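You operate a simulated robot arm through the tools that you are given. There is no shell and no other tool. Be economical: measure what you need, move in short steps, check, and stop when the job is done.

You are at the controls of a simulated two-armed robot. One attempt, no reset.

## Task
Put one of the small bottles from the top of the far bench on the top of the window bench. Then put the white-cap bottle labelled "blue" from the top of the window bench on the island top beside the cabinet. Then open the right bench door. Do these in the order given. Set down upright: small bottle, white-cap bottle.
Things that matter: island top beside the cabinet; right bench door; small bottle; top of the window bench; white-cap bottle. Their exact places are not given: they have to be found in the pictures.

It is judged by the outcome, as a careful person would: the job done as asked, and still so three seconds after it is handed in. It fails if anything else is knocked over, pushed out of place, dropped, spilled or broken. A push-on lid holds only when it is set on centred and level and pressed home; a screw cap is set on level and turned clockwise until tight.

## Robot
Two 7-joint arms with vacuum grippers on one trunk, on a base that drives. Base frame: it is fixed to the floor where the robot stands at the start and does not move with it; the origin is under the middle of the robot, x ahead of it, y to its left, z up; the surface under the hand at the start is at about z = 0.85. Lengths are in m, angles in degrees, forces in N, time in s.
The left shoulder is at the start at [0.07, 0.174, 1.179], the right one opposite. With the tool pointing down near the work surface each hand reaches from about 0.32 to 0.8 m from the robot's upright axis, wherever it stands, measured 20 degrees to its own side. Places, roughly: island top beside the cabinet (16x72 cm) [-4.36, -0.98, 0.84]; right bench door [-6.5, -0.5, 0.5]; top of the window bench [-1.4, 1, 0.8]; white-cap bottle [-1.25, 1, 1]. Payload 3.5 kg a hand.
Tool frame (each hand has its own): the origin (TCP) lies in the middle of the cups' lips, and z points out of the cups. The gripper has 2 cups of 0.032 m across, covering 0.032 by 0.08 m (tool x, y); the bellows give 0.01 m. With the vacuum on, a cup seals on a smooth face that it is pressed against (1 to 4 N); it does not hold porous or soft things. The pull reaches 76 N.
Orientation is told as [roll, pitch, yaw] about the base's x, y, z axes, in that order, counted from this pose: with the cups facing straight down, the tool's x points along the base's -x, its y along +y and its z along -z.

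## Interface
- The arms move only by the tool drive_tool. It takes "left_steps", "right_steps" or both (then of equal length, played together; a hand with none holds still); each is a list that holds one entry, the list of rows, each a list of 7 numbers: the shift along the base's x, y, z in units of 20 mm (1.0 is 20 mm), then the turn, a rotation vector about the base's x, y, z in units of 5 degrees (1.0 is 5 degrees), then the vacuum: 1 switches it on, 0 off. In form: [[[x, y, z, ax, ay, az, valve], ...]]. A call has 1 to 8 rows; each row shifts and turns the commanded pose from where the row before left it. A call with a number of a shift or a turn outside -1 to 1 is refused whole. Rows are played at 5 a second. More than 0.05 m and 8.6 degrees between two rows, or a gripper value outside its range, and nothing of the call is played. A pose out of reach is approached as far as the arm can. The call stops where the force on the tool passes 40 N (or 10 N more than at its start, if that is more) or the arm is blocked; 0.2 s more then pass. The pull builds up within a second once a cup has sealed. Time passes only in rows, and 0.2 s behind the last, so rows that do not move give it time. It gives the time, the measured TCP pose, the force on the tool (base axes) and the pull of the vacuum at its end, in the units of the frame above (readings bear some noise), with the torque about the TCP (base axes, N m) and any sound that the robot's microphone picked up.
- Cameras (640 x 400 px; columns grow to the right, rows downward): "scene" is now at [0.129, -0.0116, 1.481]; the picture's right is [-0.14, -0.99, 0.00], its down [-0.73, 0.10, -0.68] and it looks along [0.67, -0.09, -0.74] (base axes); focal length 258 px, centre (320, 200). "left" rides on the left gripper at [0.074, -0.019, -0.11] in its tool frame; the picture's right is [0.25, 0.97, 0.00], its down [-0.77, 0.20, -0.60] and it looks along [-0.58, 0.15, 0.80] (tool axes); focal length 218 px, centre (320, 200). "right" rides on the right gripper at [0.074, 0.019, -0.11] in its tool frame; the picture's right is [-0.25, 0.97, 0.00], its down [-0.77, -0.20, -0.60] and it looks along [-0.58, -0.15, 0.80] (tool axes); focal length 218 px, centre (320, 200).
- snapshot(camera): a new picture of that camera. It takes no simulated time.
- lift_body(by): slides the trunk up (or, below 0, down) by that many m; the arms and the scene camera ride with it, the base frame stays. It gives what a move gives, with no picture.
- drive_base(legs): drives the robot by 1 to 6 legs, each [ahead, turn to the left] in m and degrees, along the robot's own axes; the way and the turn of a leg run together, so that a leg with both is an arc; at most 1.5 m and 180 degrees a leg. The arms and the cameras ride along, it lands a little off, and it stops where it bumps. It gives what a move gives.
- turn_head(pan, tilt): turns the head with the scene camera to pan (to the left, within 86 degrees either way) and tilt (down, from -29 to 69), counted from straight ahead of the robot. It gives what a move gives.
- point_at(camera, pixels): for up to 12 pixels [column, row] of the newest picture of that camera ("zoom" is the newest enlarged one), the place [x, y, z] in the base frame of the surface seen there, good to about 0.003 m. It takes no simulated time.
- enlarge(camera, box): a new picture of the part [left, top, right, bottom] of that camera's present view, enlarged. It takes no simulated time.
- job_done(): hands the job in; it is judged then, once.

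Work in short steps. Measure before you move; look again where a grasp or a placing could have gone wrong, and mend it. You have 110 turns and 92 pictures in all, those below and enlarged ones among them. Switch the vacuum off and draw the arms clear of the work before you hand the job in, unless the task says otherwise; then end with one line.

The tools are called after "Emit:" as a command line: name --argument value ..., lists and objects as JSON in quotes. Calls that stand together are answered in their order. drive_tool: Moves the arms, as the interface text tells. Its arguments: {"type":"object","properties":{"left_steps":{"type":"array","items":{"type":"array","items":{"type":"array","items":{"type":"number"}}}},"right_steps":{"type":"array","items":{"type":"array","items":{"type":"array","items":{"type":"number"}}}}},"required":[]} The other tools are called the same way: lift_body (by) slides the trunk up or down; drive_base (legs) drives the base; turn_head (pan, tilt) turns the head that bears the scene camera; snapshot (camera) takes a picture; point_at (camera, pixels) gives the place of the surface under pixels of a picture; enlarge (camera, box) takes an enlarged picture of a part of a camera's view; job_done () hands the job in.

At the start:

```text
time_s: 0.0
left_tool_pos: [0.5516, 0.1384, 1.0721]
left_orientation: [0.0, 0.0, 0.0]
left_contact_force: [0.3, 0.1, 0.4]
left_ft_torque: [0.0, 0.01, 0.0]
left_pull: 0.1
right_tool_pos: [0.4771, -0.229, 1.1395]
right_orientation: [0.0, -0.1, 0.0]
right_contact_force: [0.1, -0.5, 0.2]
right_ft_torque: [-0.02, 0.01, 0.01]
right_pull: 0.1
trunk travel left (down, up): [-0.675, 0.165]
robot x, y, heading: [0.0004, -0.0027, 0.1]
head pan, tilt: [-8.0, 47.4]
```

scene: 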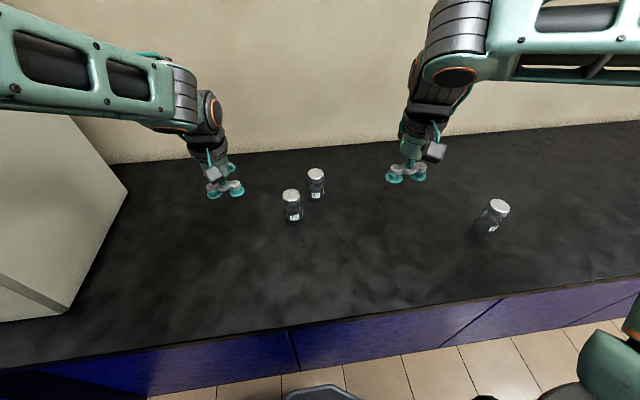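
right: 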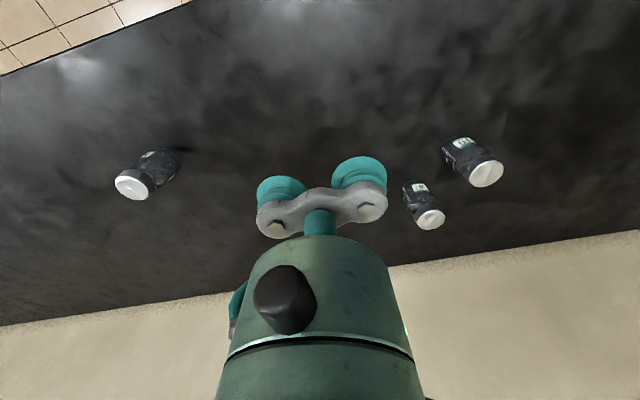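
left: 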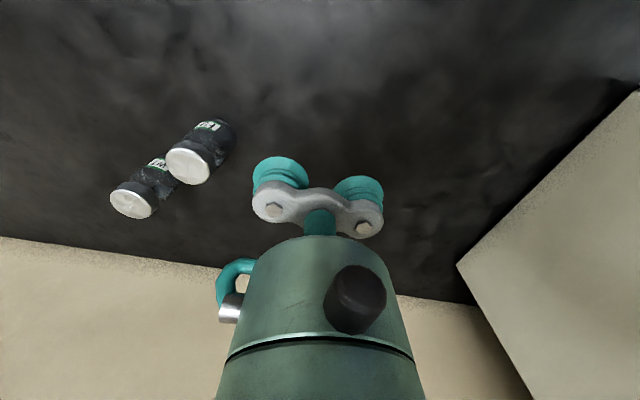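

The scene shows three small bottles: caps at (291,195), (316,174), (498,206). I measure their caps and the bench.

Emit:
point_at --camera "scene" --pixels '[[291, 194], [316, 173], [499, 206], [485, 230], [291, 218], [315, 197], [400, 260], [285, 195], [297, 195], [490, 205], [508, 207]]'

Emit:
enlarge --camera "scene" --box '[440, 170, 540, 250]'

Emit:
enlarge --camera "scene" --box '[260, 150, 350, 240]'

```text
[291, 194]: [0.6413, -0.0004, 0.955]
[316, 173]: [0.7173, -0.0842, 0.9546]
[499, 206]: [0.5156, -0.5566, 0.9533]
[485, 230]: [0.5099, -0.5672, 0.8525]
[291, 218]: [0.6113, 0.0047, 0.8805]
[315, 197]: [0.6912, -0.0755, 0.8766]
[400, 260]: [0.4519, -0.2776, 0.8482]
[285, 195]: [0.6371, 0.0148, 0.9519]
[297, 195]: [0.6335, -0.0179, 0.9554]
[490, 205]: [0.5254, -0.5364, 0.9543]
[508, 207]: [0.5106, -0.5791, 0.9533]
```

```text
5.00 times, centred on (490, 210) of scene
```

zoom: 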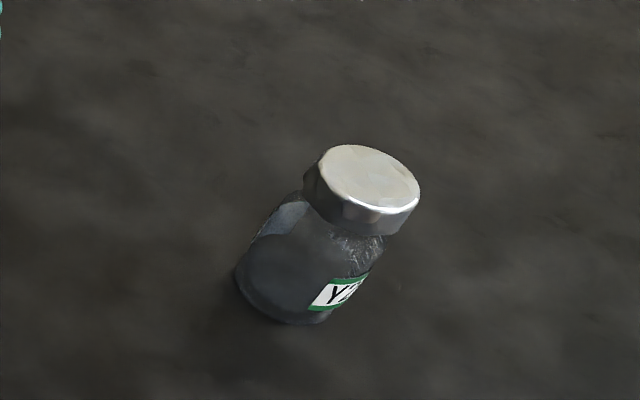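

```text
4.44 times, centred on (305, 195) of scene
```

zoom: 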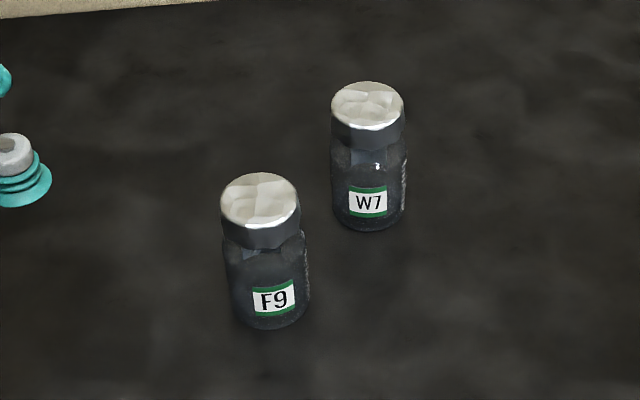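

Bottles are upright, caps at z≈0.954, 4 cm wide. Before picking I look around to check which bench this is.

Emit:
turn_head --pan 86 --tilt 15

Emit:
snapshot --camera "scene"

Emit:
turn_head --pan -86 --tilt 15

Emit:
snapshot --camera "scene"

```text
time_s: 1.7
left_tool_pos: [0.5513, 0.1382, 1.0714]
left_orientation: [0.1, 0.0, 0.0]
left_contact_force: [-1.0, 0.0, -0.7]
left_ft_torque: [-0.01, -0.01, 0.01]
left_pull: 0.0
right_tool_pos: [0.4778, -0.2289, 1.1401]
right_orientation: [0.0, -0.1, 0.1]
right_contact_force: [-0.2, -1.0, -0.7]
right_ft_torque: [0.04, 0.01, 0.0]
right_pull: 0.0
trunk travel left (down, up): [-0.675, 0.165]
robot x, y, heading: [0.0036, 0.0023, 0.2]
head pan, tilt: [85.9, 15.0]
```

```text
86 pictures are left
```

scene: 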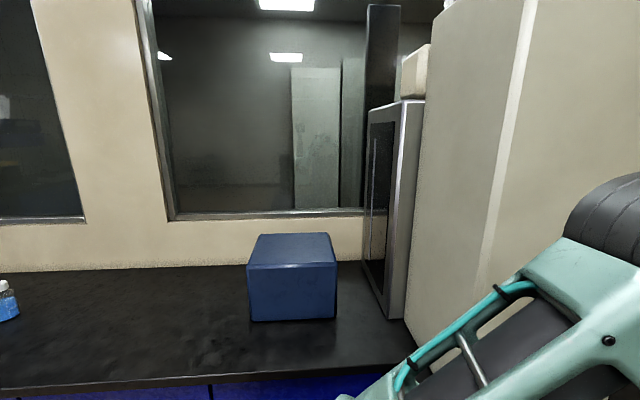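

```text
time_s: 4.3
left_tool_pos: [0.5518, 0.139, 1.0736]
left_orientation: [0.0, 0.0, -0.1]
left_contact_force: [0.0, 1.7, 0.0]
left_ft_torque: [0.03, -0.01, 0.01]
left_pull: 0.1
right_tool_pos: [0.4779, -0.2281, 1.1392]
right_orientation: [0.0, 0.0, 0.0]
right_contact_force: [-0.8, -0.2, -1.1]
right_ft_torque: [-0.01, 0.03, 0.0]
right_pull: 0.0
trunk travel left (down, up): [-0.675, 0.165]
robot x, y, heading: [0.0022, -0.003, -0.1]
head pan, tilt: [-85.9, 15.0]
```

```text
85 pictures are left
```

scene: 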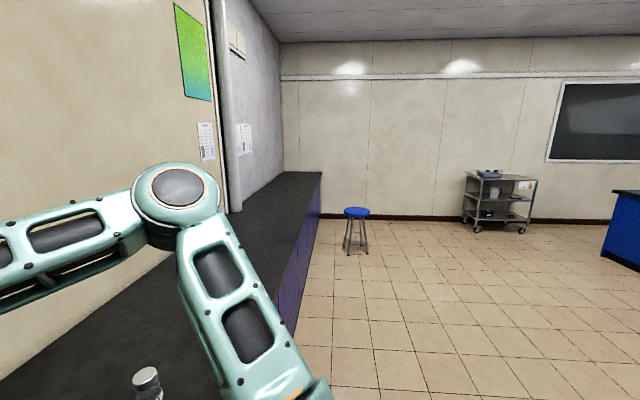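

Windows are to the left (y≈1), so the bench ahead is the far bench. I measure the F9 cap in the last enlargement (ellipse about (260,200)).

Emit:
point_at --camera "zoom" --pixels '[[260, 200], [226, 203], [295, 203], [258, 177], [262, 224], [367, 105], [120, 300]]'

Emit:
turn_head --pan 0 --tilt 47

```text
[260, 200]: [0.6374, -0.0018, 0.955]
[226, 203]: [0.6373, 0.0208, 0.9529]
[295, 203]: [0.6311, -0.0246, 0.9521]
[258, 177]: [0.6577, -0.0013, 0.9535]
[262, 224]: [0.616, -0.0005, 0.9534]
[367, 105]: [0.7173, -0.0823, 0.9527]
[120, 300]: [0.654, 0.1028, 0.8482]
```

```text
time_s: 5.9
left_tool_pos: [0.5515, 0.139, 1.0723]
left_orientation: [0.0, 0.1, 0.0]
left_contact_force: [0.1, -0.6, -0.3]
left_ft_torque: [-0.02, -0.03, 0.03]
left_pull: 0.0
right_tool_pos: [0.4779, -0.2287, 1.1395]
right_orientation: [0.1, 0.0, 0.0]
right_contact_force: [0.1, -0.6, -0.2]
right_ft_torque: [0.0, 0.01, 0.01]
right_pull: 0.1
trunk travel left (down, up): [-0.675, 0.165]
robot x, y, heading: [0.0003, 0.0002, 0.0]
head pan, tilt: [0.0, 47.0]
```

F9 cap centre is (0.637,-0.001), top 0.954. I bring the left hand so its right cup (TCP y+0.024) is over the cap, 3.5 cm above.

Emit:
drive_tool --left_steps '[[[0.71, -0.97, -0.68, 0, 0, 0, 0], [0.71, -0.97, -0.68, 0, 0, 0, 0], [0.71, -0.97, -0.68, 0, 0, 0, 0], [0.71, -0.97, -0.68, 0, 0, 0, 0], [0.71, -0.97, -0.68, 0, 0, 0, 0], [0.71, -0.97, -0.68, 0, 0, 0, 0], [0, 0, 0, 0, 0, 0, 0]]]'

Emit:
snapshot --camera "left"

```text
time_s: 7.5
left_tool_pos: [0.6371, 0.022, 0.9888]
left_orientation: [0.0, 0.0, 0.0]
left_contact_force: [-0.2, -0.5, 0.8]
left_ft_torque: [-0.01, 0.0, 0.02]
left_pull: 0.0
right_tool_pos: [0.4766, -0.2299, 1.1394]
right_orientation: [-0.1, 0.1, -0.1]
right_contact_force: [-0.7, -0.5, -0.6]
right_ft_torque: [-0.02, 0.02, 0.01]
right_pull: 0.0
trunk travel left (down, up): [-0.675, 0.165]
robot x, y, heading: [0.0019, 0.0006, 0.3]
head pan, tilt: [0.0, 47.0]
```

```text
84 pictures are left
```

left: 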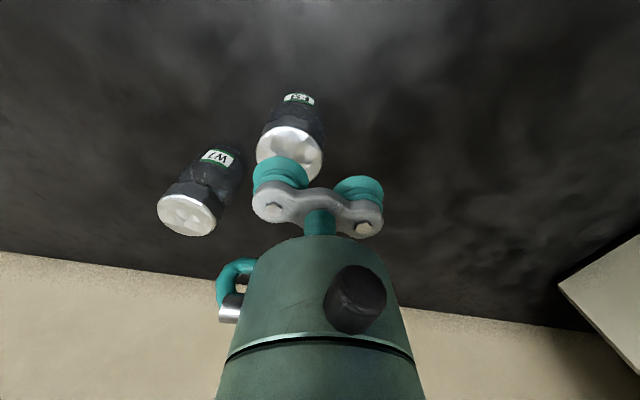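

The cup at (283,172) lines up with the F9 cap. I lower with the vacuum on, slowly at the end.

Emit:
drive_tool --left_steps '[[[0, 0, -0.75, 0, 0, 0, 1], [0, 0, -0.6, 0, 0, 0, 1], [0, 0, -0.2, 0, 0, 0, 1], [0, 0, -0.15, 0, 0, 0, 1], [0, 0, -0.1, 0, 0, 0, 1], [0, 0, 0, 0, 0, 0, 1], [0, 0, 0, 0, 0, 0, 1], [0, 0, 0, 0, 0, 0, 1]]]'

```text
time_s: 9.3
left_tool_pos: [0.6365, 0.0232, 0.9535]
left_orientation: [0.0, 0.0, 0.0]
left_contact_force: [-0.3, 0.6, -1.5]
left_ft_torque: [-0.81, 0.05, 0.06]
left_pull: 37.4
right_tool_pos: [0.4783, -0.2289, 1.1396]
right_orientation: [0.0, 0.1, 0.1]
right_contact_force: [-0.5, 0.1, 0.4]
right_ft_torque: [-0.02, 0.02, 0.0]
right_pull: 0.0
trunk travel left (down, up): [-0.675, 0.165]
robot x, y, heading: [-0.0001, 0.0006, -0.0]
head pan, tilt: [0.0, 47.0]
```

Sealed (pull 37 N). Lift 12 cm and back toward the robot.

Emit:
drive_tool --left_steps '[[[0, 0, 0.3, 0, 0, 0, 1], [0, 0, 0.8, 0, 0, 0, 1], [0, 0, 1, 0, 0, 0, 1], [0, 0, 1, 0, 0, 0, 1], [0, 0, 1, 0, 0, 0, 1], [0, 0, 1, 0, 0, 0, 1], [0, 0, 1, 0, 0, 0, 1], [0, 0, 1, 0, 0, 0, 1]]]'

Emit:
drive_tool --left_steps '[[[-1, 0.7, 0, 0, 0, 0, 1], [-1, 0.7, 0, 0, 0, 0, 1], [-1, 0.7, 0, 0, 0, 0, 1], [-1, 0.7, 0, 0, 0, 0, 1], [-1, 0.7, 0, 0, 0, 0, 1], [-1, 0.7, 0, 0, 0, 0, 1], [-1, 0.7, 0, 0, 0, 0, 1], [-0.5, 0.5, 0, 0, 0, 0, 1]]]'

Emit:
snapshot --camera "scene"

```text
time_s: 11.1
left_tool_pos: [0.6369, 0.0208, 1.0962]
left_orientation: [0.0, 0.0, 0.0]
left_contact_force: [-0.6, 0.2, -1.0]
left_ft_torque: [-0.86, 0.11, 0.08]
left_pull: 37.3
right_tool_pos: [0.4762, -0.23, 1.1407]
right_orientation: [0.1, 0.0, 0.0]
right_contact_force: [0.1, -0.4, -0.3]
right_ft_torque: [0.01, -0.01, -0.01]
right_pull: 0.0
trunk travel left (down, up): [-0.675, 0.165]
robot x, y, heading: [0.002, -0.0005, 0.1]
head pan, tilt: [0.0, 47.0]
```

```text
time_s: 12.9
left_tool_pos: [0.4865, 0.1306, 1.0978]
left_orientation: [0.0, 0.0, 0.0]
left_contact_force: [-0.5, -0.4, -0.8]
left_ft_torque: [-0.83, 0.07, 0.07]
left_pull: 38.3
right_tool_pos: [0.477, -0.2293, 1.1404]
right_orientation: [0.0, 0.1, 0.0]
right_contact_force: [-0.1, -0.3, 0.3]
right_ft_torque: [-0.02, 0.03, 0.06]
right_pull: 0.1
trunk travel left (down, up): [-0.675, 0.165]
robot x, y, heading: [-0.0015, -0.0002, -0.2]
head pan, tilt: [0.0, 47.0]
```

```text
83 pictures are left
```

scene: 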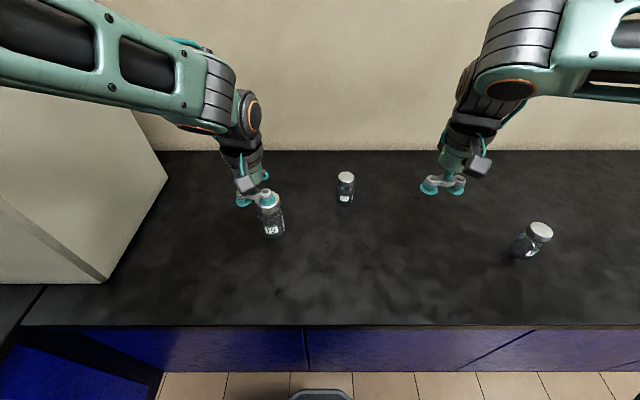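

Bottle is held upright. I back off 0.5 m and look left to measure the window bench.

Emit:
drive_base --legs '[[-0.6, 0]]'

Emit:
turn_head --pan 86 --tilt 30

Emit:
snapshot --camera "scene"

```text
time_s: 16.3
left_tool_pos: [-0.1143, 0.1327, 1.0969]
left_orientation: [0.0, 0.0, 0.5]
left_contact_force: [-0.8, 0.6, -0.4]
left_ft_torque: [-0.82, 0.05, 0.06]
left_pull: 37.4
right_tool_pos: [-0.1205, -0.2272, 1.1397]
right_orientation: [0.0, 0.1, 0.5]
right_contact_force: [0.5, -0.1, 0.3]
right_ft_torque: [0.01, -0.05, 0.0]
right_pull: 0.0
trunk travel left (down, up): [-0.675, 0.165]
robot x, y, heading: [-0.599, -0.0036, 0.5]
head pan, tilt: [0.0, 47.0]
```

```text
time_s: 17.9
left_tool_pos: [-0.1148, 0.1313, 1.0966]
left_orientation: [-0.1, -0.1, 0.5]
left_contact_force: [-0.1, 0.0, -1.6]
left_ft_torque: [-0.84, 0.07, 0.07]
left_pull: 38.3
right_tool_pos: [-0.1201, -0.2273, 1.1401]
right_orientation: [-0.1, 0.0, 0.5]
right_contact_force: [-0.4, 0.5, 0.8]
right_ft_torque: [0.0, -0.04, -0.03]
right_pull: 0.1
trunk travel left (down, up): [-0.675, 0.165]
robot x, y, heading: [-0.6001, -0.0037, 0.8]
head pan, tilt: [85.9, 30.0]
```

```text
82 pictures are left
```

scene: 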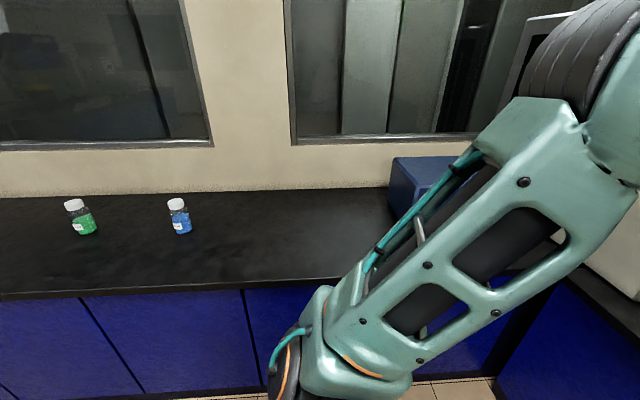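

Two white-cap bottles: (75,217) green, (179,215) blue. I zoom to read the labels and measure.

Emit:
enlarge --camera "scene" --box '[50, 180, 210, 250]'

Emit:
point_at --camera "scene" --pixels '[[176, 202], [183, 232], [73, 202], [86, 233], [240, 284], [60, 295], [250, 240], [280, 196], [130, 195]]'

```text
4.00 times, centred on (130, 215) of scene
```

zoom: 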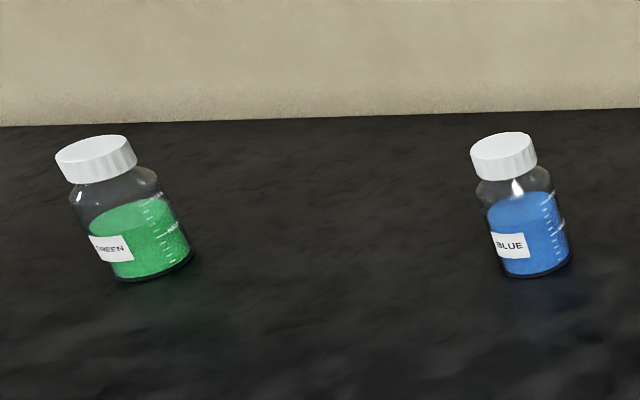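

```text
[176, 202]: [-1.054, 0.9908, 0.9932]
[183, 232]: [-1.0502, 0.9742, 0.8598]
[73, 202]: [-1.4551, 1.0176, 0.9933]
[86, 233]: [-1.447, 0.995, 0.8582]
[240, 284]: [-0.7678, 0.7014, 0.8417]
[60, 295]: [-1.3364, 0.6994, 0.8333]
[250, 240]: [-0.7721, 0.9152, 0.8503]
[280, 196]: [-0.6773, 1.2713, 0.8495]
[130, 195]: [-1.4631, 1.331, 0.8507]
```

The right bottle reads "BLUE", at about (-1.053,0.99); bench edge y≈0.70, top 0.85. I turn 90° left and look at the free spot near x≈-0.71.

Emit:
turn_head --pan 0 --tilt 40

Emit:
drive_base --legs '[[0, 90]]'

Emit:
snapshot --camera "scene"

```text
time_s: 19.5
left_tool_pos: [-0.1151, 0.1323, 1.0956]
left_orientation: [0.0, 0.0, 0.5]
left_contact_force: [0.7, 0.6, -1.6]
left_ft_torque: [-0.84, 0.08, 0.02]
left_pull: 37.5
right_tool_pos: [-0.1219, -0.2279, 1.1393]
right_orientation: [0.0, 0.0, 0.5]
right_contact_force: [-0.6, -0.7, 0.1]
right_ft_torque: [0.01, -0.02, -0.04]
right_pull: 0.0
trunk travel left (down, up): [-0.675, 0.165]
robot x, y, heading: [-0.601, -0.0033, 0.8]
head pan, tilt: [0.0, 40.0]
```

```text
time_s: 23.7
left_tool_pos: [-0.729, 0.4843, 1.0974]
left_orientation: [-0.1, 0.0, 89.8]
left_contact_force: [-0.8, 0.9, -0.9]
left_ft_torque: [-0.1, -0.8, 0.11]
left_pull: 37.3
right_tool_pos: [-0.369, 0.4734, 1.1398]
right_orientation: [0.0, 0.0, 89.7]
right_contact_force: [0.7, 0.1, -0.1]
right_ft_torque: [0.01, 0.06, 0.01]
right_pull: 0.1
trunk travel left (down, up): [-0.675, 0.165]
robot x, y, heading: [-0.6001, -0.0003, 90.0]
head pan, tilt: [0.0, 40.0]
```

```text
80 pictures are left
```

scene: 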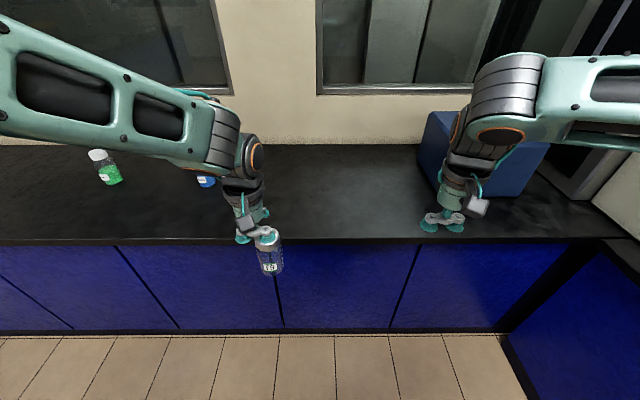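

Measure box on the right near the right hand and the clear bench ahead before driving forward 0.25 m.

Emit:
point_at --camera "scene" --pixels '[[425, 170], [432, 115], [495, 195], [320, 200], [240, 170], [320, 236]]'

Emit:
drive_base --legs '[[0.22, 0]]'

```text
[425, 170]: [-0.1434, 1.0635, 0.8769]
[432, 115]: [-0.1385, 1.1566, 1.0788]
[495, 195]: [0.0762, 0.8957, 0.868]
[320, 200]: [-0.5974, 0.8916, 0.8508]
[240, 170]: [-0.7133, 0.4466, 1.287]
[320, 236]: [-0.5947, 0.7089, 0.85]
```

```text
time_s: 25.4
left_tool_pos: [-0.7263, 0.7066, 1.0973]
left_orientation: [-0.1, 0.0, 89.5]
left_contact_force: [-0.9, -0.2, -0.9]
left_ft_torque: [-0.1, -0.82, 0.1]
left_pull: 38.2
right_tool_pos: [-0.3673, 0.6946, 1.1391]
right_orientation: [0.0, 0.0, 89.6]
right_contact_force: [0.4, 0.4, -0.7]
right_ft_torque: [0.0, 0.0, 0.04]
right_pull: 0.1
trunk travel left (down, up): [-0.675, 0.165]
robot x, y, heading: [-0.6022, 0.2224, 89.6]
head pan, tilt: [0.0, 40.0]
```

Forward 0.12 m over the bench, then down to about 2 cm above the surface.

Emit:
drive_tool --left_steps '[[[0, 1, 0, 0, 0, 0, 1], [0, 1, 0, 0, 0, 0, 1], [0, 1, 0, 0, 0, 0, 1], [0, 1, 0, 0, 0, 0, 1], [0, 1, -0.5, 0, 0, 0, 1], [0, 1, -1, 0, 0, 0, 1], [0, 0, -1, 0, 0, 0, 1], [0, 0, -1, 0, 0, 0, 1]]]'

Emit:
drive_tool --left_steps '[[[0, 0, -1, 0, 0, 0, 1], [0, 0, -1, 0, 0, 0, 1], [0, 0, -0.5, 0, 0, 0, 1], [0, 0, 0, 0, 0, 0, 1]]]'

Emit:
snapshot --camera "scene"

```text
time_s: 27.2
left_tool_pos: [-0.7259, 0.8278, 1.0256]
left_orientation: [0.0, 0.0, 89.5]
left_contact_force: [-0.2, 0.5, -0.9]
left_ft_torque: [-0.1, -0.82, 0.11]
left_pull: 37.8
right_tool_pos: [-0.3667, 0.6959, 1.138]
right_orientation: [-0.1, 0.1, 89.6]
right_contact_force: [-0.5, 0.6, -0.2]
right_ft_torque: [-0.01, 0.0, -0.01]
right_pull: 0.1
trunk travel left (down, up): [-0.675, 0.165]
robot x, y, heading: [-0.5997, 0.2202, 89.5]
head pan, tilt: [0.0, 40.0]
```

```text
time_s: 28.2
left_tool_pos: [-0.7265, 0.8273, 0.9764]
left_orientation: [0.1, 0.0, 89.7]
left_contact_force: [-0.7, -0.4, -1.7]
left_ft_torque: [-0.08, -0.84, 0.06]
left_pull: 37.4
right_tool_pos: [-0.3676, 0.6962, 1.1398]
right_orientation: [0.0, 0.0, 89.6]
right_contact_force: [0.9, 0.2, 0.1]
right_ft_torque: [0.01, -0.03, -0.02]
right_pull: 0.2
trunk travel left (down, up): [-0.675, 0.165]
robot x, y, heading: [-0.5993, 0.2202, 89.8]
head pan, tilt: [0.0, 40.0]
```

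```text
79 pictures are left
```

scene: 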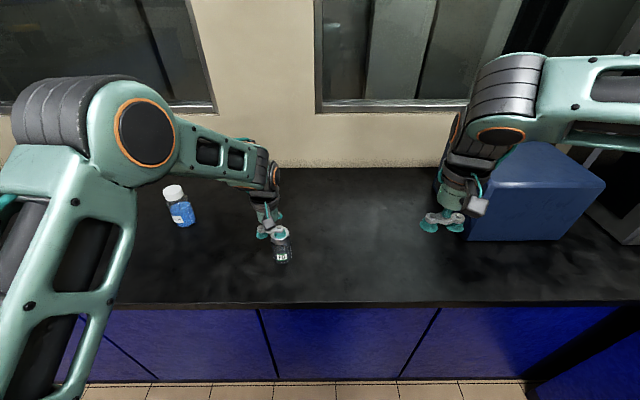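

Bottle at (283,250) hovers over clear bench. Lower slowly the last 2 cm, watching force.

Emit:
drive_tool --left_steps '[[[0, 0, -0.4, 0, 0, 0, 1], [0, 0, -0.3, 0, 0, 0, 1], [0, 0, -0.15, 0, 0, 0, 1], [0, 0, 0, 0, 0, 0, 1]]]'

```text
time_s: 29.2
left_tool_pos: [-0.7268, 0.8272, 0.9591]
left_orientation: [0.1, 0.0, 89.6]
left_contact_force: [0.0, 0.0, -0.6]
left_ft_torque: [-0.04, -0.83, 0.08]
left_pull: 38.0
right_tool_pos: [-0.368, 0.6959, 1.141]
right_orientation: [0.0, 0.0, 89.6]
right_contact_force: [-0.2, -0.4, 0.0]
right_ft_torque: [-0.02, -0.03, -0.02]
right_pull: 0.0
trunk travel left (down, up): [-0.675, 0.165]
robot x, y, heading: [-0.598, 0.2197, 89.4]
head pan, tilt: [0.0, 40.0]
```

Emit:
drive_tool --left_steps '[[[0, 0, -0.1, 0, 0, 0, 1], [0, 0, -0.1, 0, 0, 0, 1], [0, 0, -0.05, 0, 0, 0, 1], [0, 0, 0, 0, 0, 0, 1]]]'

```text
time_s: 30.2
left_tool_pos: [-0.727, 0.8291, 0.9547]
left_orientation: [0.1, 0.1, 89.6]
left_contact_force: [-0.5, 0.2, -2.0]
left_ft_torque: [-0.08, -0.83, 0.11]
left_pull: 37.4
right_tool_pos: [-0.3678, 0.696, 1.1401]
right_orientation: [0.0, 0.0, 89.7]
right_contact_force: [-1.1, 0.4, -0.6]
right_ft_torque: [0.02, -0.01, 0.0]
right_pull: 0.0
trunk travel left (down, up): [-0.675, 0.165]
robot x, y, heading: [-0.5975, 0.2246, 89.6]
head pan, tilt: [0.0, 40.0]
```

Not yet clearly in contact; continue by small amounts.

Emit:
drive_tool --left_steps '[[[0, 0, -0.1, 0, 0, 0, 1], [0, 0, -0.05, 0, 0, 0, 1], [0, 0, 0, 0, 0, 0, 1]]]'

```text
time_s: 31.0
left_tool_pos: [-0.7276, 0.8272, 0.9548]
left_orientation: [0.0, 0.0, 89.6]
left_contact_force: [-0.5, -0.7, 11.3]
left_ft_torque: [-0.05, -1.13, 0.03]
left_pull: 38.1
right_tool_pos: [-0.3662, 0.695, 1.1405]
right_orientation: [0.1, -0.1, 89.7]
right_contact_force: [-0.6, 0.2, 0.0]
right_ft_torque: [0.0, -0.02, -0.01]
right_pull: 0.0
trunk travel left (down, up): [-0.675, 0.165]
robot x, y, heading: [-0.5995, 0.2214, 89.6]
head pan, tilt: [0.0, 40.0]
```

Contact now (11 N). Ease 1.5 mm, release, wait, then rise.

Emit:
drive_tool --left_steps '[[[0, 0, 0.08, 0, 0, 0, 1], [0, 0, 0, 0, 0, 0, 0], [0, 0, 0, 0, 0, 0, 0], [0, 0, 0, 0, 0, 0, 0], [0, 0, 0.2, 0, 0, 0, 0], [0, 0, 0.6, 0, 0, 0, 0], [0, 0, 1, 0, 0, 0, 0], [0, 0, 1, 0, 0, 0, 0]]]'

Emit:
snapshot --camera "scene"

```text
time_s: 32.8
left_tool_pos: [-0.7272, 0.8267, 1.0111]
left_orientation: [0.0, 0.0, 89.7]
left_contact_force: [0.7, -0.7, -0.4]
left_ft_torque: [0.02, 0.01, 0.0]
left_pull: 0.0
right_tool_pos: [-0.3676, 0.6947, 1.1399]
right_orientation: [0.0, 0.1, 89.5]
right_contact_force: [0.4, 0.6, 0.3]
right_ft_torque: [0.01, 0.0, 0.0]
right_pull: 0.0
trunk travel left (down, up): [-0.675, 0.165]
robot x, y, heading: [-0.5995, 0.2178, 89.4]
head pan, tilt: [0.0, 40.0]
```

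```text
78 pictures are left
```

scene: 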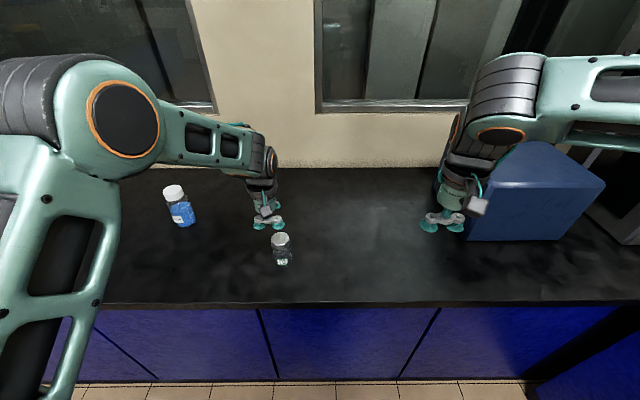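

F9 stands upright at (282,250). Raise and retract the left hand, then back off.

Emit:
drive_tool --left_steps '[[[0, 0, 1, 0, 0, 0, 0], [0, 0, 1, 0, 0, 0, 0], [0, -1, 1, 0, 0, 0, 0], [0, -1, 1, 0, 0, 0, 0], [0, -1, 1, 0, 0, 0, 0], [0, -1, 1, 0, 0, 0, 0], [0, -1, 0.5, 0, 0, 0, 0], [0, -1, 0, 0, 0, 0, 0]]]'

Emit:
drive_base --legs '[[-0.3, 0], [0, 90], [0.4, 0], [0, -90]]'

Emit:
snapshot --camera "scene"

```text
time_s: 34.6
left_tool_pos: [-0.7272, 0.706, 1.1398]
left_orientation: [0.0, 0.0, 89.5]
left_contact_force: [0.8, 0.0, 0.1]
left_ft_torque: [0.03, -0.01, 0.02]
left_pull: 0.1
right_tool_pos: [-0.3667, 0.6945, 1.1402]
right_orientation: [0.0, -0.1, 89.6]
right_contact_force: [0.1, -0.5, 0.2]
right_ft_torque: [0.01, 0.02, 0.0]
right_pull: 0.2
trunk travel left (down, up): [-0.675, 0.165]
robot x, y, heading: [-0.5988, 0.2175, 89.6]
head pan, tilt: [0.0, 40.0]
```

```text
time_s: 46.4
left_tool_pos: [-1.132, 0.3987, 1.1405]
left_orientation: [-0.1, -0.1, 90.6]
left_contact_force: [0.1, -0.6, -0.3]
left_ft_torque: [0.03, -0.02, 0.01]
left_pull: 0.0
right_tool_pos: [-0.7725, 0.3935, 1.1403]
right_orientation: [-0.1, 0.0, 90.6]
right_contact_force: [-0.2, 0.4, -0.4]
right_ft_torque: [-0.06, 0.0, 0.04]
right_pull: 0.2
trunk travel left (down, up): [-0.675, 0.165]
robot x, y, heading: [-0.9974, -0.0889, 90.8]
head pan, tilt: [0.0, 40.0]
```

```text
77 pictures are left
```

scene: 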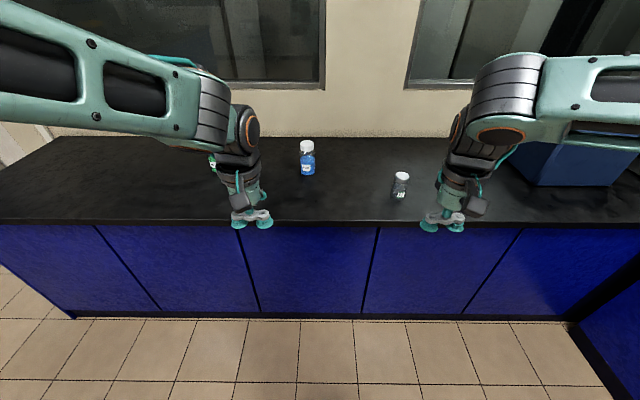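

Blue bottle is now nearly ahead, at (307,158). Drive ahead 0.37 m (hands at z 1.14 clear everything) and look.

Emit:
drive_base --legs '[[0.37, 0]]'

Emit:
enlarge --camera "scene" --box '[240, 130, 400, 230]'

```text
time_s: 48.7
left_tool_pos: [-1.1327, 0.7629, 1.1407]
left_orientation: [0.0, 0.0, 90.5]
left_contact_force: [0.4, -0.6, 0.2]
left_ft_torque: [0.04, 0.02, -0.02]
left_pull: 0.1
right_tool_pos: [-0.7729, 0.7587, 1.1399]
right_orientation: [0.1, 0.0, 90.4]
right_contact_force: [-0.1, 0.2, -0.6]
right_ft_torque: [0.04, -0.04, -0.01]
right_pull: 0.0
trunk travel left (down, up): [-0.675, 0.165]
robot x, y, heading: [-1.0022, 0.2803, 90.1]
head pan, tilt: [0.0, 40.0]
```

```text
4.00 times, centred on (320, 180) of scene
```

zoom: 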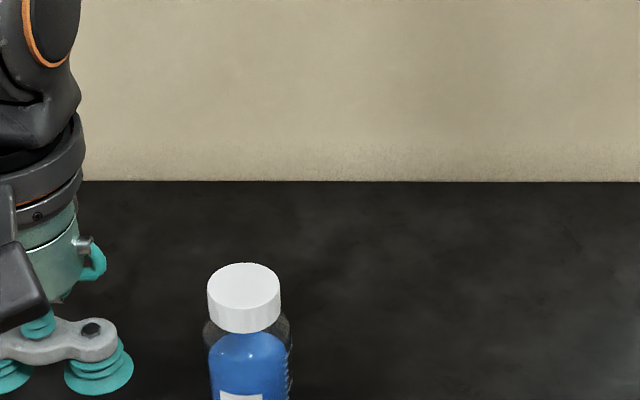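

Measure the cap: ellipse about (244,287) in the zoom.

Emit:
point_at --camera "zoom" --pixels '[[244, 287], [213, 287], [275, 287], [244, 268], [244, 306], [244, 325]]'

```text
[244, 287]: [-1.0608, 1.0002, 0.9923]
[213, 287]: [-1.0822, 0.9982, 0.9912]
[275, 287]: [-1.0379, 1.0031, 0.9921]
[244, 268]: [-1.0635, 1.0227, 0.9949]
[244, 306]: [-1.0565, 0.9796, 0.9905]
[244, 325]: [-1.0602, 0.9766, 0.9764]
```

Cap centre (-1.060,1.000), top 0.993, 5 cm wide. Move the TCP to (-1.084,1.0), right cup over the cap.

Emit:
drive_tool --left_steps '[[[0.3, 1, 0, 0, 0, 0, 0], [0.3, 1, 0, 0, 0, 0, 0], [0.3, 1, 0, 0, 0, 0, 0], [0.3, 1, 0, 0, 0, 0, 0], [0.3, 1, 0, 0, 0, 0, 0], [0.3, 1, 0, 0, 0, 0, 0], [0.3, 1, 0, 0, 0, 0, 0], [0.35, 1, 0, 0, 0, 0, 0]]]'

Emit:
drive_tool --left_steps '[[[0, 1, -0.5, 0, 0, 0, 0], [0, 1, -1, 0, 0, 0, 0], [0, 1, -1, 0, 0, 0, 0], [0, 0.87, -1, 0, 0, 0, 0], [0, 0, -1, 0, 0, 0, 0], [0, 0, -1, 0, 0, 0, 0], [0, 0, 0, 0, 0, 0, 0]]]'

Emit:
snapshot --camera "left"

Emit:
snapshot --camera "scene"

```text
time_s: 50.5
left_tool_pos: [-1.0849, 0.9255, 1.139]
left_orientation: [0.1, 0.1, 90.4]
left_contact_force: [0.3, 0.2, 0.1]
left_ft_torque: [-0.02, -0.02, -0.02]
left_pull: 0.2
right_tool_pos: [-0.773, 0.76, 1.1392]
right_orientation: [0.0, 0.1, 90.4]
right_contact_force: [-1.0, 0.7, 0.1]
right_ft_torque: [0.0, -0.01, 0.02]
right_pull: 0.0
trunk travel left (down, up): [-0.675, 0.165]
robot x, y, heading: [-0.9962, 0.283, 90.4]
head pan, tilt: [0.0, 40.0]
```

```text
time_s: 52.1
left_tool_pos: [-1.0835, 1.0032, 1.031]
left_orientation: [0.0, 0.0, 90.3]
left_contact_force: [0.2, 0.7, 0.2]
left_ft_torque: [0.02, -0.02, -0.02]
left_pull: 0.0
right_tool_pos: [-0.7731, 0.7585, 1.1395]
right_orientation: [0.0, 0.1, 90.3]
right_contact_force: [0.4, 0.4, 0.0]
right_ft_torque: [0.0, 0.01, -0.05]
right_pull: 0.0
trunk travel left (down, up): [-0.675, 0.165]
robot x, y, heading: [-1.0001, 0.2767, 90.4]
head pan, tilt: [0.0, 40.0]
```

```text
75 pictures are left
```

left: 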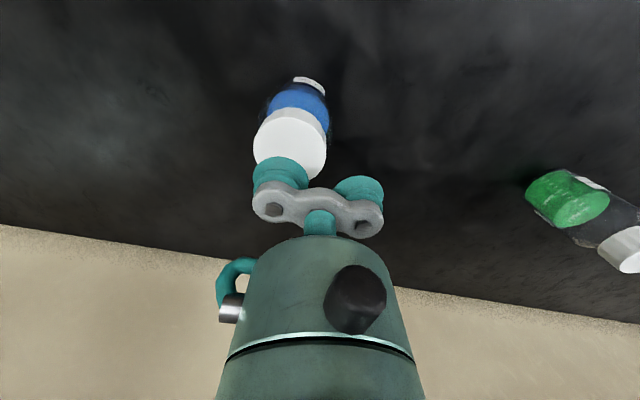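

```text
74 pictures are left
```

scene: 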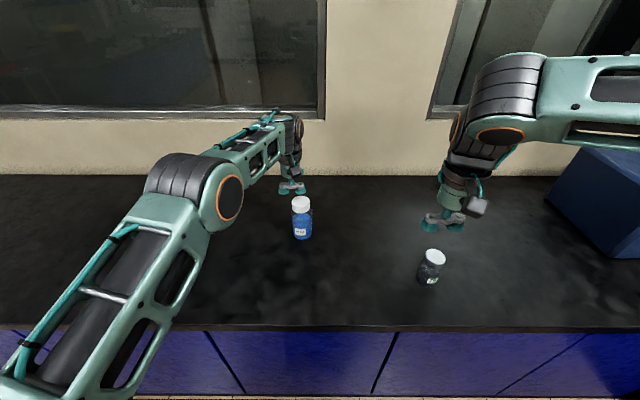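

Cup at (281,172) lines up with the cap. Descend 3.5 cm, then slowly with vacuum.

Emit:
drive_tool --left_steps '[[[0, 0, -0.8, 0, 0, 0, 1], [0, 0, -0.7, 0, 0, 0, 1], [0, 0, -0.25, 0, 0, 0, 1], [0, 0, -0.15, 0, 0, 0, 1], [0, 0, -0.1, 0, 0, 0, 1], [0, 0, -0.1, 0, 0, 0, 1], [0, 0, 0, 0, 0, 0, 1], [0, 0, 0, 0, 0, 0, 1]]]'

```text
time_s: 53.9
left_tool_pos: [-1.0851, 1.001, 0.991]
left_orientation: [0.0, -0.2, 90.4]
left_contact_force: [-4.2, 5.3, 24.5]
left_ft_torque: [0.09, -1.27, 0.09]
left_pull: 37.6
right_tool_pos: [-0.7746, 0.7555, 1.142]
right_orientation: [0.0, -0.2, 90.3]
right_contact_force: [0.4, 0.0, 0.1]
right_ft_torque: [-0.02, 0.03, 0.03]
right_pull: 0.1
trunk travel left (down, up): [-0.675, 0.165]
robot x, y, heading: [-0.9978, 0.2808, 90.4]
head pan, tilt: [0.0, 40.0]
```

Sealed. Lift gently; bottle bottom height matters, so rise ~15 cm.

Emit:
drive_tool --left_steps '[[[0, 0, 0.15, 0, 0, 0, 1], [0, 0, 0.2, 0, 0, 0, 1], [0, 0, 0.6, 0, 0, 0, 1], [0, 0, 1, 0, 0, 0, 1], [0, 0, 1, 0, 0, 0, 1], [0, 0, 1, 0, 0, 0, 1], [0, 0, 1, 0, 0, 0, 1], [0, 0, 1, 0, 0, 0, 1]]]'

Emit:
snapshot --camera "scene"

```text
time_s: 55.7
left_tool_pos: [-1.0836, 1.0024, 1.1061]
left_orientation: [0.0, 0.0, 90.4]
left_contact_force: [-0.5, -0.3, -4.3]
left_ft_torque: [0.01, -0.76, -0.01]
left_pull: 37.8
right_tool_pos: [-0.7737, 0.757, 1.1399]
right_orientation: [0.0, 0.0, 90.4]
right_contact_force: [0.4, 0.8, 0.2]
right_ft_torque: [0.01, 0.01, -0.02]
right_pull: 0.1
trunk travel left (down, up): [-0.675, 0.165]
robot x, y, heading: [-1.0, 0.2799, 90.4]
head pan, tilt: [0.0, 40.0]
```

```text
73 pictures are left
```

scene: 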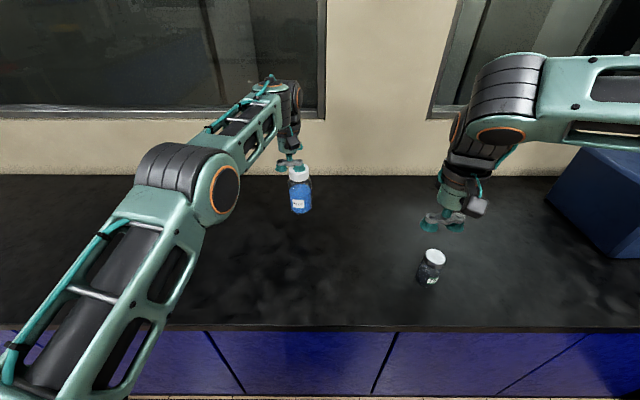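

Held upright. Retract the left hand 0.24 m toward the robot and a bit higher.

Emit:
drive_tool --left_steps '[[[0, -1, 0.3, 0, 0, 0, 1], [0, -1, 0.3, 0, 0, 0, 1], [0, -1, 0.3, 0, 0, 0, 1], [-0.3, -1, 0.3, 0, 0, 0, 1], [-0.3, -1, 0.3, 0, 0, 0, 1], [-0.3, -1, 0.3, 0, 0, 0, 1], [-0.3, -1, 0, 0, 0, 0, 1], [-0.3, -1, 0, 0, 0, 0, 1]]]'

Emit:
drive_tool --left_steps '[[[-0.3, -1, 0, 0, 0, 0, 1], [-0.3, -1, 0, 0, 0, 0, 1], [-0.3, -1, 0, 0, 0, 0, 1], [-0.3, -1, 0, 0, 0, 0, 1], [0, 0, 0, 0, 0, 0, 1]]]'

Emit:
drive_base --legs '[[-0.4, 0], [0, 90]]'

Emit:
turn_head --pan 0 --tilt 15

Emit:
snapshot --camera "scene"

```text
time_s: 57.5
left_tool_pos: [-1.1146, 0.8402, 1.1422]
left_orientation: [0.0, 0.0, 90.3]
left_contact_force: [0.4, 0.6, -3.4]
left_ft_torque: [0.02, -0.73, 0.0]
left_pull: 37.9
right_tool_pos: [-0.7747, 0.7576, 1.1411]
right_orientation: [0.0, 0.0, 90.4]
right_contact_force: [-0.5, 0.9, -0.1]
right_ft_torque: [0.03, 0.0, 0.02]
right_pull: 0.0
trunk travel left (down, up): [-0.675, 0.165]
robot x, y, heading: [-0.9976, 0.2812, 90.4]
head pan, tilt: [0.0, 40.0]
```

```text
time_s: 58.7
left_tool_pos: [-1.139, 0.7621, 1.1413]
left_orientation: [0.1, 0.1, 90.3]
left_contact_force: [-0.6, 0.6, -3.8]
left_ft_torque: [-0.04, -0.78, 0.02]
left_pull: 37.7
right_tool_pos: [-0.7733, 0.7593, 1.1393]
right_orientation: [0.0, 0.1, 90.4]
right_contact_force: [0.1, 0.5, 0.7]
right_ft_torque: [0.0, 0.01, 0.03]
right_pull: 0.0
trunk travel left (down, up): [-0.675, 0.165]
robot x, y, heading: [-1.0001, 0.2765, 90.3]
head pan, tilt: [0.0, 40.0]
```

```text
time_s: 65.0
left_tool_pos: [-1.4791, -0.2576, 1.1425]
left_orientation: [0.0, -0.1, -179.7]
left_contact_force: [0.6, 0.1, -3.8]
left_ft_torque: [0.77, 0.0, -0.01]
left_pull: 37.8
right_tool_pos: [-1.4763, 0.1072, 1.1402]
right_orientation: [0.0, 0.0, -179.7]
right_contact_force: [0.4, 0.6, -0.4]
right_ft_torque: [-0.01, -0.02, 0.02]
right_pull: 0.1
trunk travel left (down, up): [-0.675, 0.165]
robot x, y, heading: [-0.9989, -0.1179, -179.3]
head pan, tilt: [0.0, 40.0]
```

```text
time_s: 65.9
left_tool_pos: [-1.4793, -0.2584, 1.1441]
left_orientation: [0.0, -0.1, -179.6]
left_contact_force: [-0.1, 0.2, -3.5]
left_ft_torque: [0.79, -0.01, -0.02]
left_pull: 38.0
right_tool_pos: [-1.476, 0.1077, 1.1401]
right_orientation: [0.0, 0.0, -179.6]
right_contact_force: [-0.2, -0.6, 0.2]
right_ft_torque: [0.03, -0.02, -0.02]
right_pull: 0.0
trunk travel left (down, up): [-0.675, 0.165]
robot x, y, heading: [-0.9984, -0.1214, -179.7]
head pan, tilt: [0.0, 15.0]
```

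```text
72 pictures are left
```

scene: 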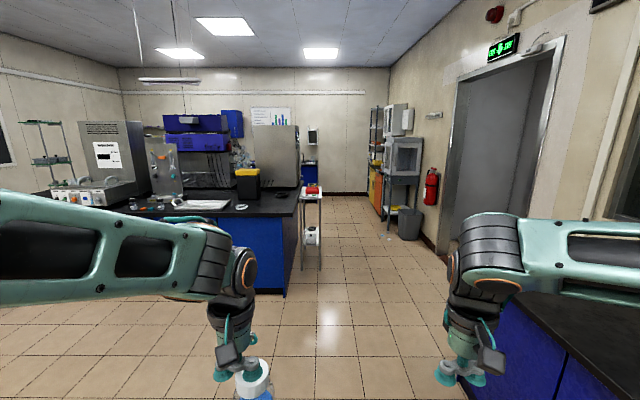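

Measure the island features: near corner, the grey cabinet (275,155), black/yellow bin, small table (310,190).

Emit:
enlarge --camera "scene" --box '[120, 90, 340, 230]'

Emit:
point_at --camera "scene" --pixels '[[295, 205], [255, 207], [275, 155], [296, 155], [250, 155], [280, 195], [247, 185], [310, 192], [190, 207], [285, 190], [303, 186]]'

```text
2.86 times, centred on (230, 160) of scene
```

zoom: 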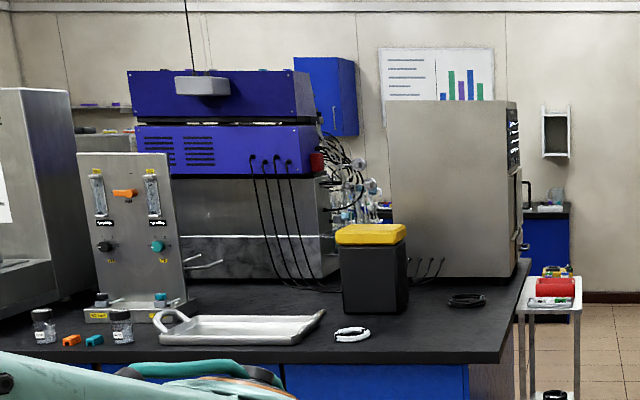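

```text
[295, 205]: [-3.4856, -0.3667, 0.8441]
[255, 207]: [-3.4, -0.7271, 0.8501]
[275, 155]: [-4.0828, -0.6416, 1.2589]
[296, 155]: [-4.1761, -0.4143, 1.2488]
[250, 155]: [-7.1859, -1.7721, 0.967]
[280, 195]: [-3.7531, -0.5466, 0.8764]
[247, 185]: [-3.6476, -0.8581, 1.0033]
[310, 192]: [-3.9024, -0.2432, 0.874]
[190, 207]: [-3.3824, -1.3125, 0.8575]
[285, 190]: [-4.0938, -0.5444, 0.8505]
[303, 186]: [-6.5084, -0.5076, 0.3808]
```

The cabinet is the grey box near (-4.1,-0.63). The strip is probably left of it or behind. Drive closer (1.2 m ahead, clear floor) and look.

Emit:
drive_base --legs '[[1.2, 0]]'

Emit:
lift_body --by 0.16

Emit:
turn_head --pan 15 --tilt 20

Emit:
snapshot --camera "scene"

```text
time_s: 72.0
left_tool_pos: [-2.6862, -0.2731, 1.144]
left_orientation: [0.0, 0.0, -179.1]
left_contact_force: [-0.4, 0.4, -3.4]
left_ft_torque: [0.77, 0.0, -0.01]
left_pull: 37.4
right_tool_pos: [-2.685, 0.0903, 1.1394]
right_orientation: [0.0, 0.0, -179.2]
right_contact_force: [0.3, 0.3, -1.2]
right_ft_torque: [0.04, -0.03, 0.02]
right_pull: 0.0
trunk travel left (down, up): [-0.675, 0.165]
robot x, y, heading: [-2.2025, -0.1296, -179.2]
head pan, tilt: [0.0, 15.0]
```

```text
time_s: 73.8
left_tool_pos: [-2.6869, -0.2739, 1.3023]
left_orientation: [0.0, 0.0, -179.2]
left_contact_force: [0.7, 1.4, -3.3]
left_ft_torque: [0.75, 0.03, 0.01]
left_pull: 37.8
right_tool_pos: [-2.6846, 0.0905, 1.3]
right_orientation: [0.1, 0.0, -179.2]
right_contact_force: [-1.5, -0.7, -0.1]
right_ft_torque: [-0.02, 0.01, 0.01]
right_pull: 0.0
trunk travel left (down, up): [-0.835, 0.005]
robot x, y, heading: [-2.2062, -0.1292, -179.2]
head pan, tilt: [0.0, 15.0]
```

```text
time_s: 74.6
left_tool_pos: [-2.6859, -0.2754, 1.3025]
left_orientation: [0.0, 0.0, -179.2]
left_contact_force: [-1.0, -0.3, -3.7]
left_ft_torque: [0.76, -0.02, 0.0]
left_pull: 38.1
right_tool_pos: [-2.6851, 0.0899, 1.3004]
right_orientation: [0.0, 0.1, -179.2]
right_contact_force: [-0.2, -0.1, 0.2]
right_ft_torque: [-0.01, -0.02, -0.02]
right_pull: 0.1
trunk travel left (down, up): [-0.835, 0.005]
robot x, y, heading: [-2.2055, -0.1312, -179.2]
head pan, tilt: [15.0, 20.0]
```

```text
70 pictures are left
```

scene: 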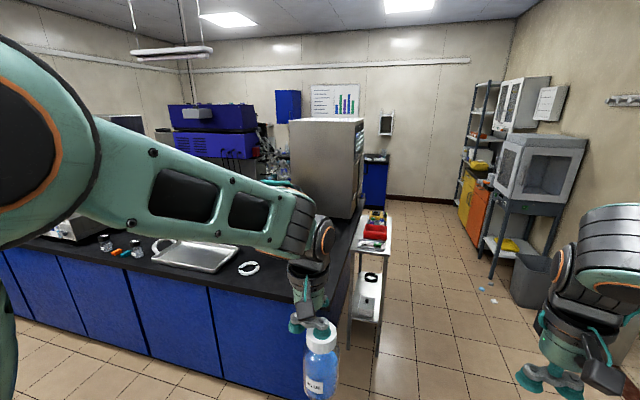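

Zoom on the cabinet zone and measure extents.

Emit:
enlarge --camera "scene" --box '[230, 100, 410, 220]'

Emit:
point_at --camera "scene" --pixels '[[292, 120], [350, 123], [362, 120], [347, 212], [360, 208], [355, 250], [390, 255], [392, 225], [365, 215], [520, 200], [520, 270], [345, 245]]'

```text
3.33 times, centred on (320, 160) of scene
```

zoom: 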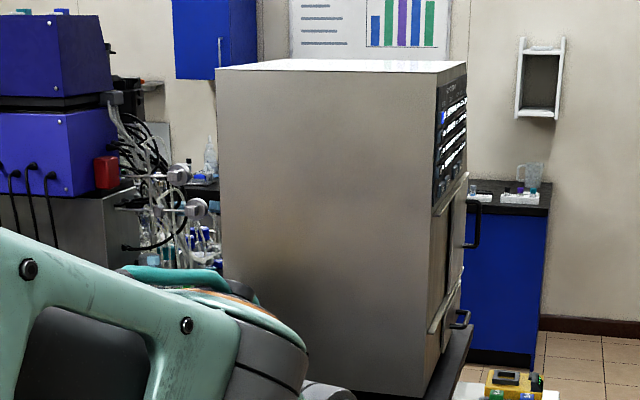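

```text
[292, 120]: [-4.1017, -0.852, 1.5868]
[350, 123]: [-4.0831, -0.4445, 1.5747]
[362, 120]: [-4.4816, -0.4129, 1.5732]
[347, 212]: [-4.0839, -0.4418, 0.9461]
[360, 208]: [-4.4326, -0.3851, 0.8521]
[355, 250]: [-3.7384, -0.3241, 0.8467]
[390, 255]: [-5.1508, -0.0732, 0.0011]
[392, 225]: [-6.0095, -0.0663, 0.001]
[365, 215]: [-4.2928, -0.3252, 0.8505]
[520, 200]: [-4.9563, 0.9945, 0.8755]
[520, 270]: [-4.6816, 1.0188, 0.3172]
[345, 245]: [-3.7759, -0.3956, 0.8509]
```

Cabinet spans x≈-4.09…, y -0.44…-0.86; the strip lies at its -y side (y≈-0.98), reachable likely from the far aisle. Check how far elbows stick out before passing the corridor.

Emit:
turn_head --pan -60 --tilt 20

Emit:
snapshot --camera "scene"

Emit:
point_at --camera "scene" --pixels '[[320, 200], [250, 200], [400, 200], [200, 250], [450, 250], [320, 280], [250, 150]]'

```text
time_s: 76.1
left_tool_pos: [-2.6861, -0.2742, 1.3025]
left_orientation: [0.0, 0.0, -179.3]
left_contact_force: [0.0, 0.0, -4.1]
left_ft_torque: [0.75, -0.02, 0.0]
left_pull: 37.3
right_tool_pos: [-2.6856, 0.0913, 1.3005]
right_orientation: [-0.1, 0.0, -179.1]
right_contact_force: [-0.9, 0.7, 0.6]
right_ft_torque: [0.0, -0.01, -0.01]
right_pull: 0.0
trunk travel left (down, up): [-0.835, 0.005]
robot x, y, heading: [-2.2011, -0.1332, -179.3]
head pan, tilt: [-60.0, 20.0]
```

```text
68 pictures are left
```

scene: 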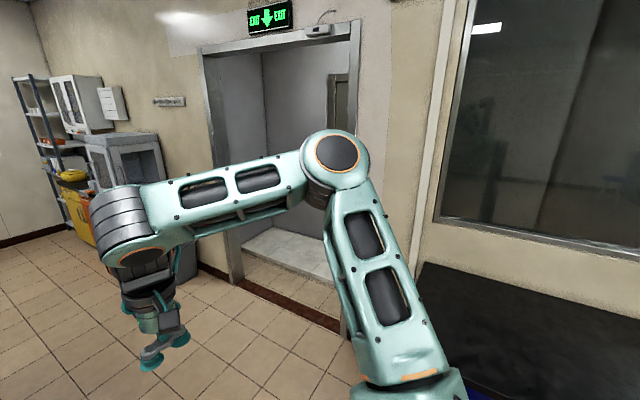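

```text
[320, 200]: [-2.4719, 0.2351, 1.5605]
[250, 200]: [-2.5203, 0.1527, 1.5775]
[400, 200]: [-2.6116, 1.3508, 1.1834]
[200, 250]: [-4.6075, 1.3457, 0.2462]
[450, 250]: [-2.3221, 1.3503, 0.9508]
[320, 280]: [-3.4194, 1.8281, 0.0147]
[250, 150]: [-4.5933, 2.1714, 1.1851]
```

Elbows reach about 0.48 m to each side. Go to y≈0.25 and pass along the corridor to x≈-4.2.

Emit:
drive_base --legs '[[0, -25], [0.9, 0], [0, 24], [0.8, 0]]'

Emit:
turn_head --pan 0 --tilt 30

Emit:
snapshot --camera "scene"

```text
time_s: 87.3
left_tool_pos: [-4.3064, 0.089, 1.3029]
left_orientation: [0.0, 0.0, -179.3]
left_contact_force: [-0.1, 0.0, -4.1]
left_ft_torque: [0.78, -0.02, 0.0]
left_pull: 38.0
right_tool_pos: [-4.3057, 0.4536, 1.3009]
right_orientation: [0.0, 0.0, -179.3]
right_contact_force: [-0.2, 0.1, -0.5]
right_ft_torque: [-0.01, -0.01, -0.01]
right_pull: 0.1
trunk travel left (down, up): [-0.835, 0.005]
robot x, y, heading: [-3.8263, 0.2325, -179.4]
head pan, tilt: [-60.0, 20.0]
```

```text
time_s: 88.6
left_tool_pos: [-4.3075, 0.0892, 1.3023]
left_orientation: [0.0, 0.0, -179.2]
left_contact_force: [-0.7, 0.1, -3.4]
left_ft_torque: [0.78, 0.01, -0.01]
left_pull: 38.0
right_tool_pos: [-4.3054, 0.4537, 1.2996]
right_orientation: [0.0, 0.0, -179.3]
right_contact_force: [0.6, -0.7, 0.1]
right_ft_torque: [0.01, 0.01, 0.0]
right_pull: 0.0
trunk travel left (down, up): [-0.835, 0.005]
robot x, y, heading: [-3.8253, 0.2287, -179.4]
head pan, tilt: [0.0, 30.0]
```

```text
67 pictures are left
```

scene: 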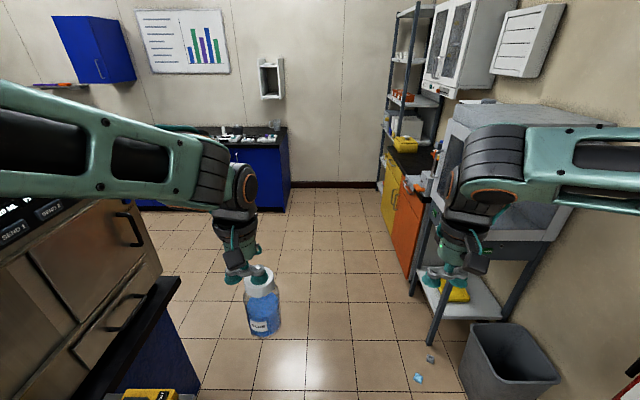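

Far end of the island is visible around (180,280). Measure aisle points.

Emit:
point_at --camera "scene" --pixels '[[178, 280], [172, 284], [285, 130], [285, 200], [150, 205], [418, 260], [395, 240], [470, 350], [430, 340], [160, 250], [220, 140], [200, 360]]'

```text
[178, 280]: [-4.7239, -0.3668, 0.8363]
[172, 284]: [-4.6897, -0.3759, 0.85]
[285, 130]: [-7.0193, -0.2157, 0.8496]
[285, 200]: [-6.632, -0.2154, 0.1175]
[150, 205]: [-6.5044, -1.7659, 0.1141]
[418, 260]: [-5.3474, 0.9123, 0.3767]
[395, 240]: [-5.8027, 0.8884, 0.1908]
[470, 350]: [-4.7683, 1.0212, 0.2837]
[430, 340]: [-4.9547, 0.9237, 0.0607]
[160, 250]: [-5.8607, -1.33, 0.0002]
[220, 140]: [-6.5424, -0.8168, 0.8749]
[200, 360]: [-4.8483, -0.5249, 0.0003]
```

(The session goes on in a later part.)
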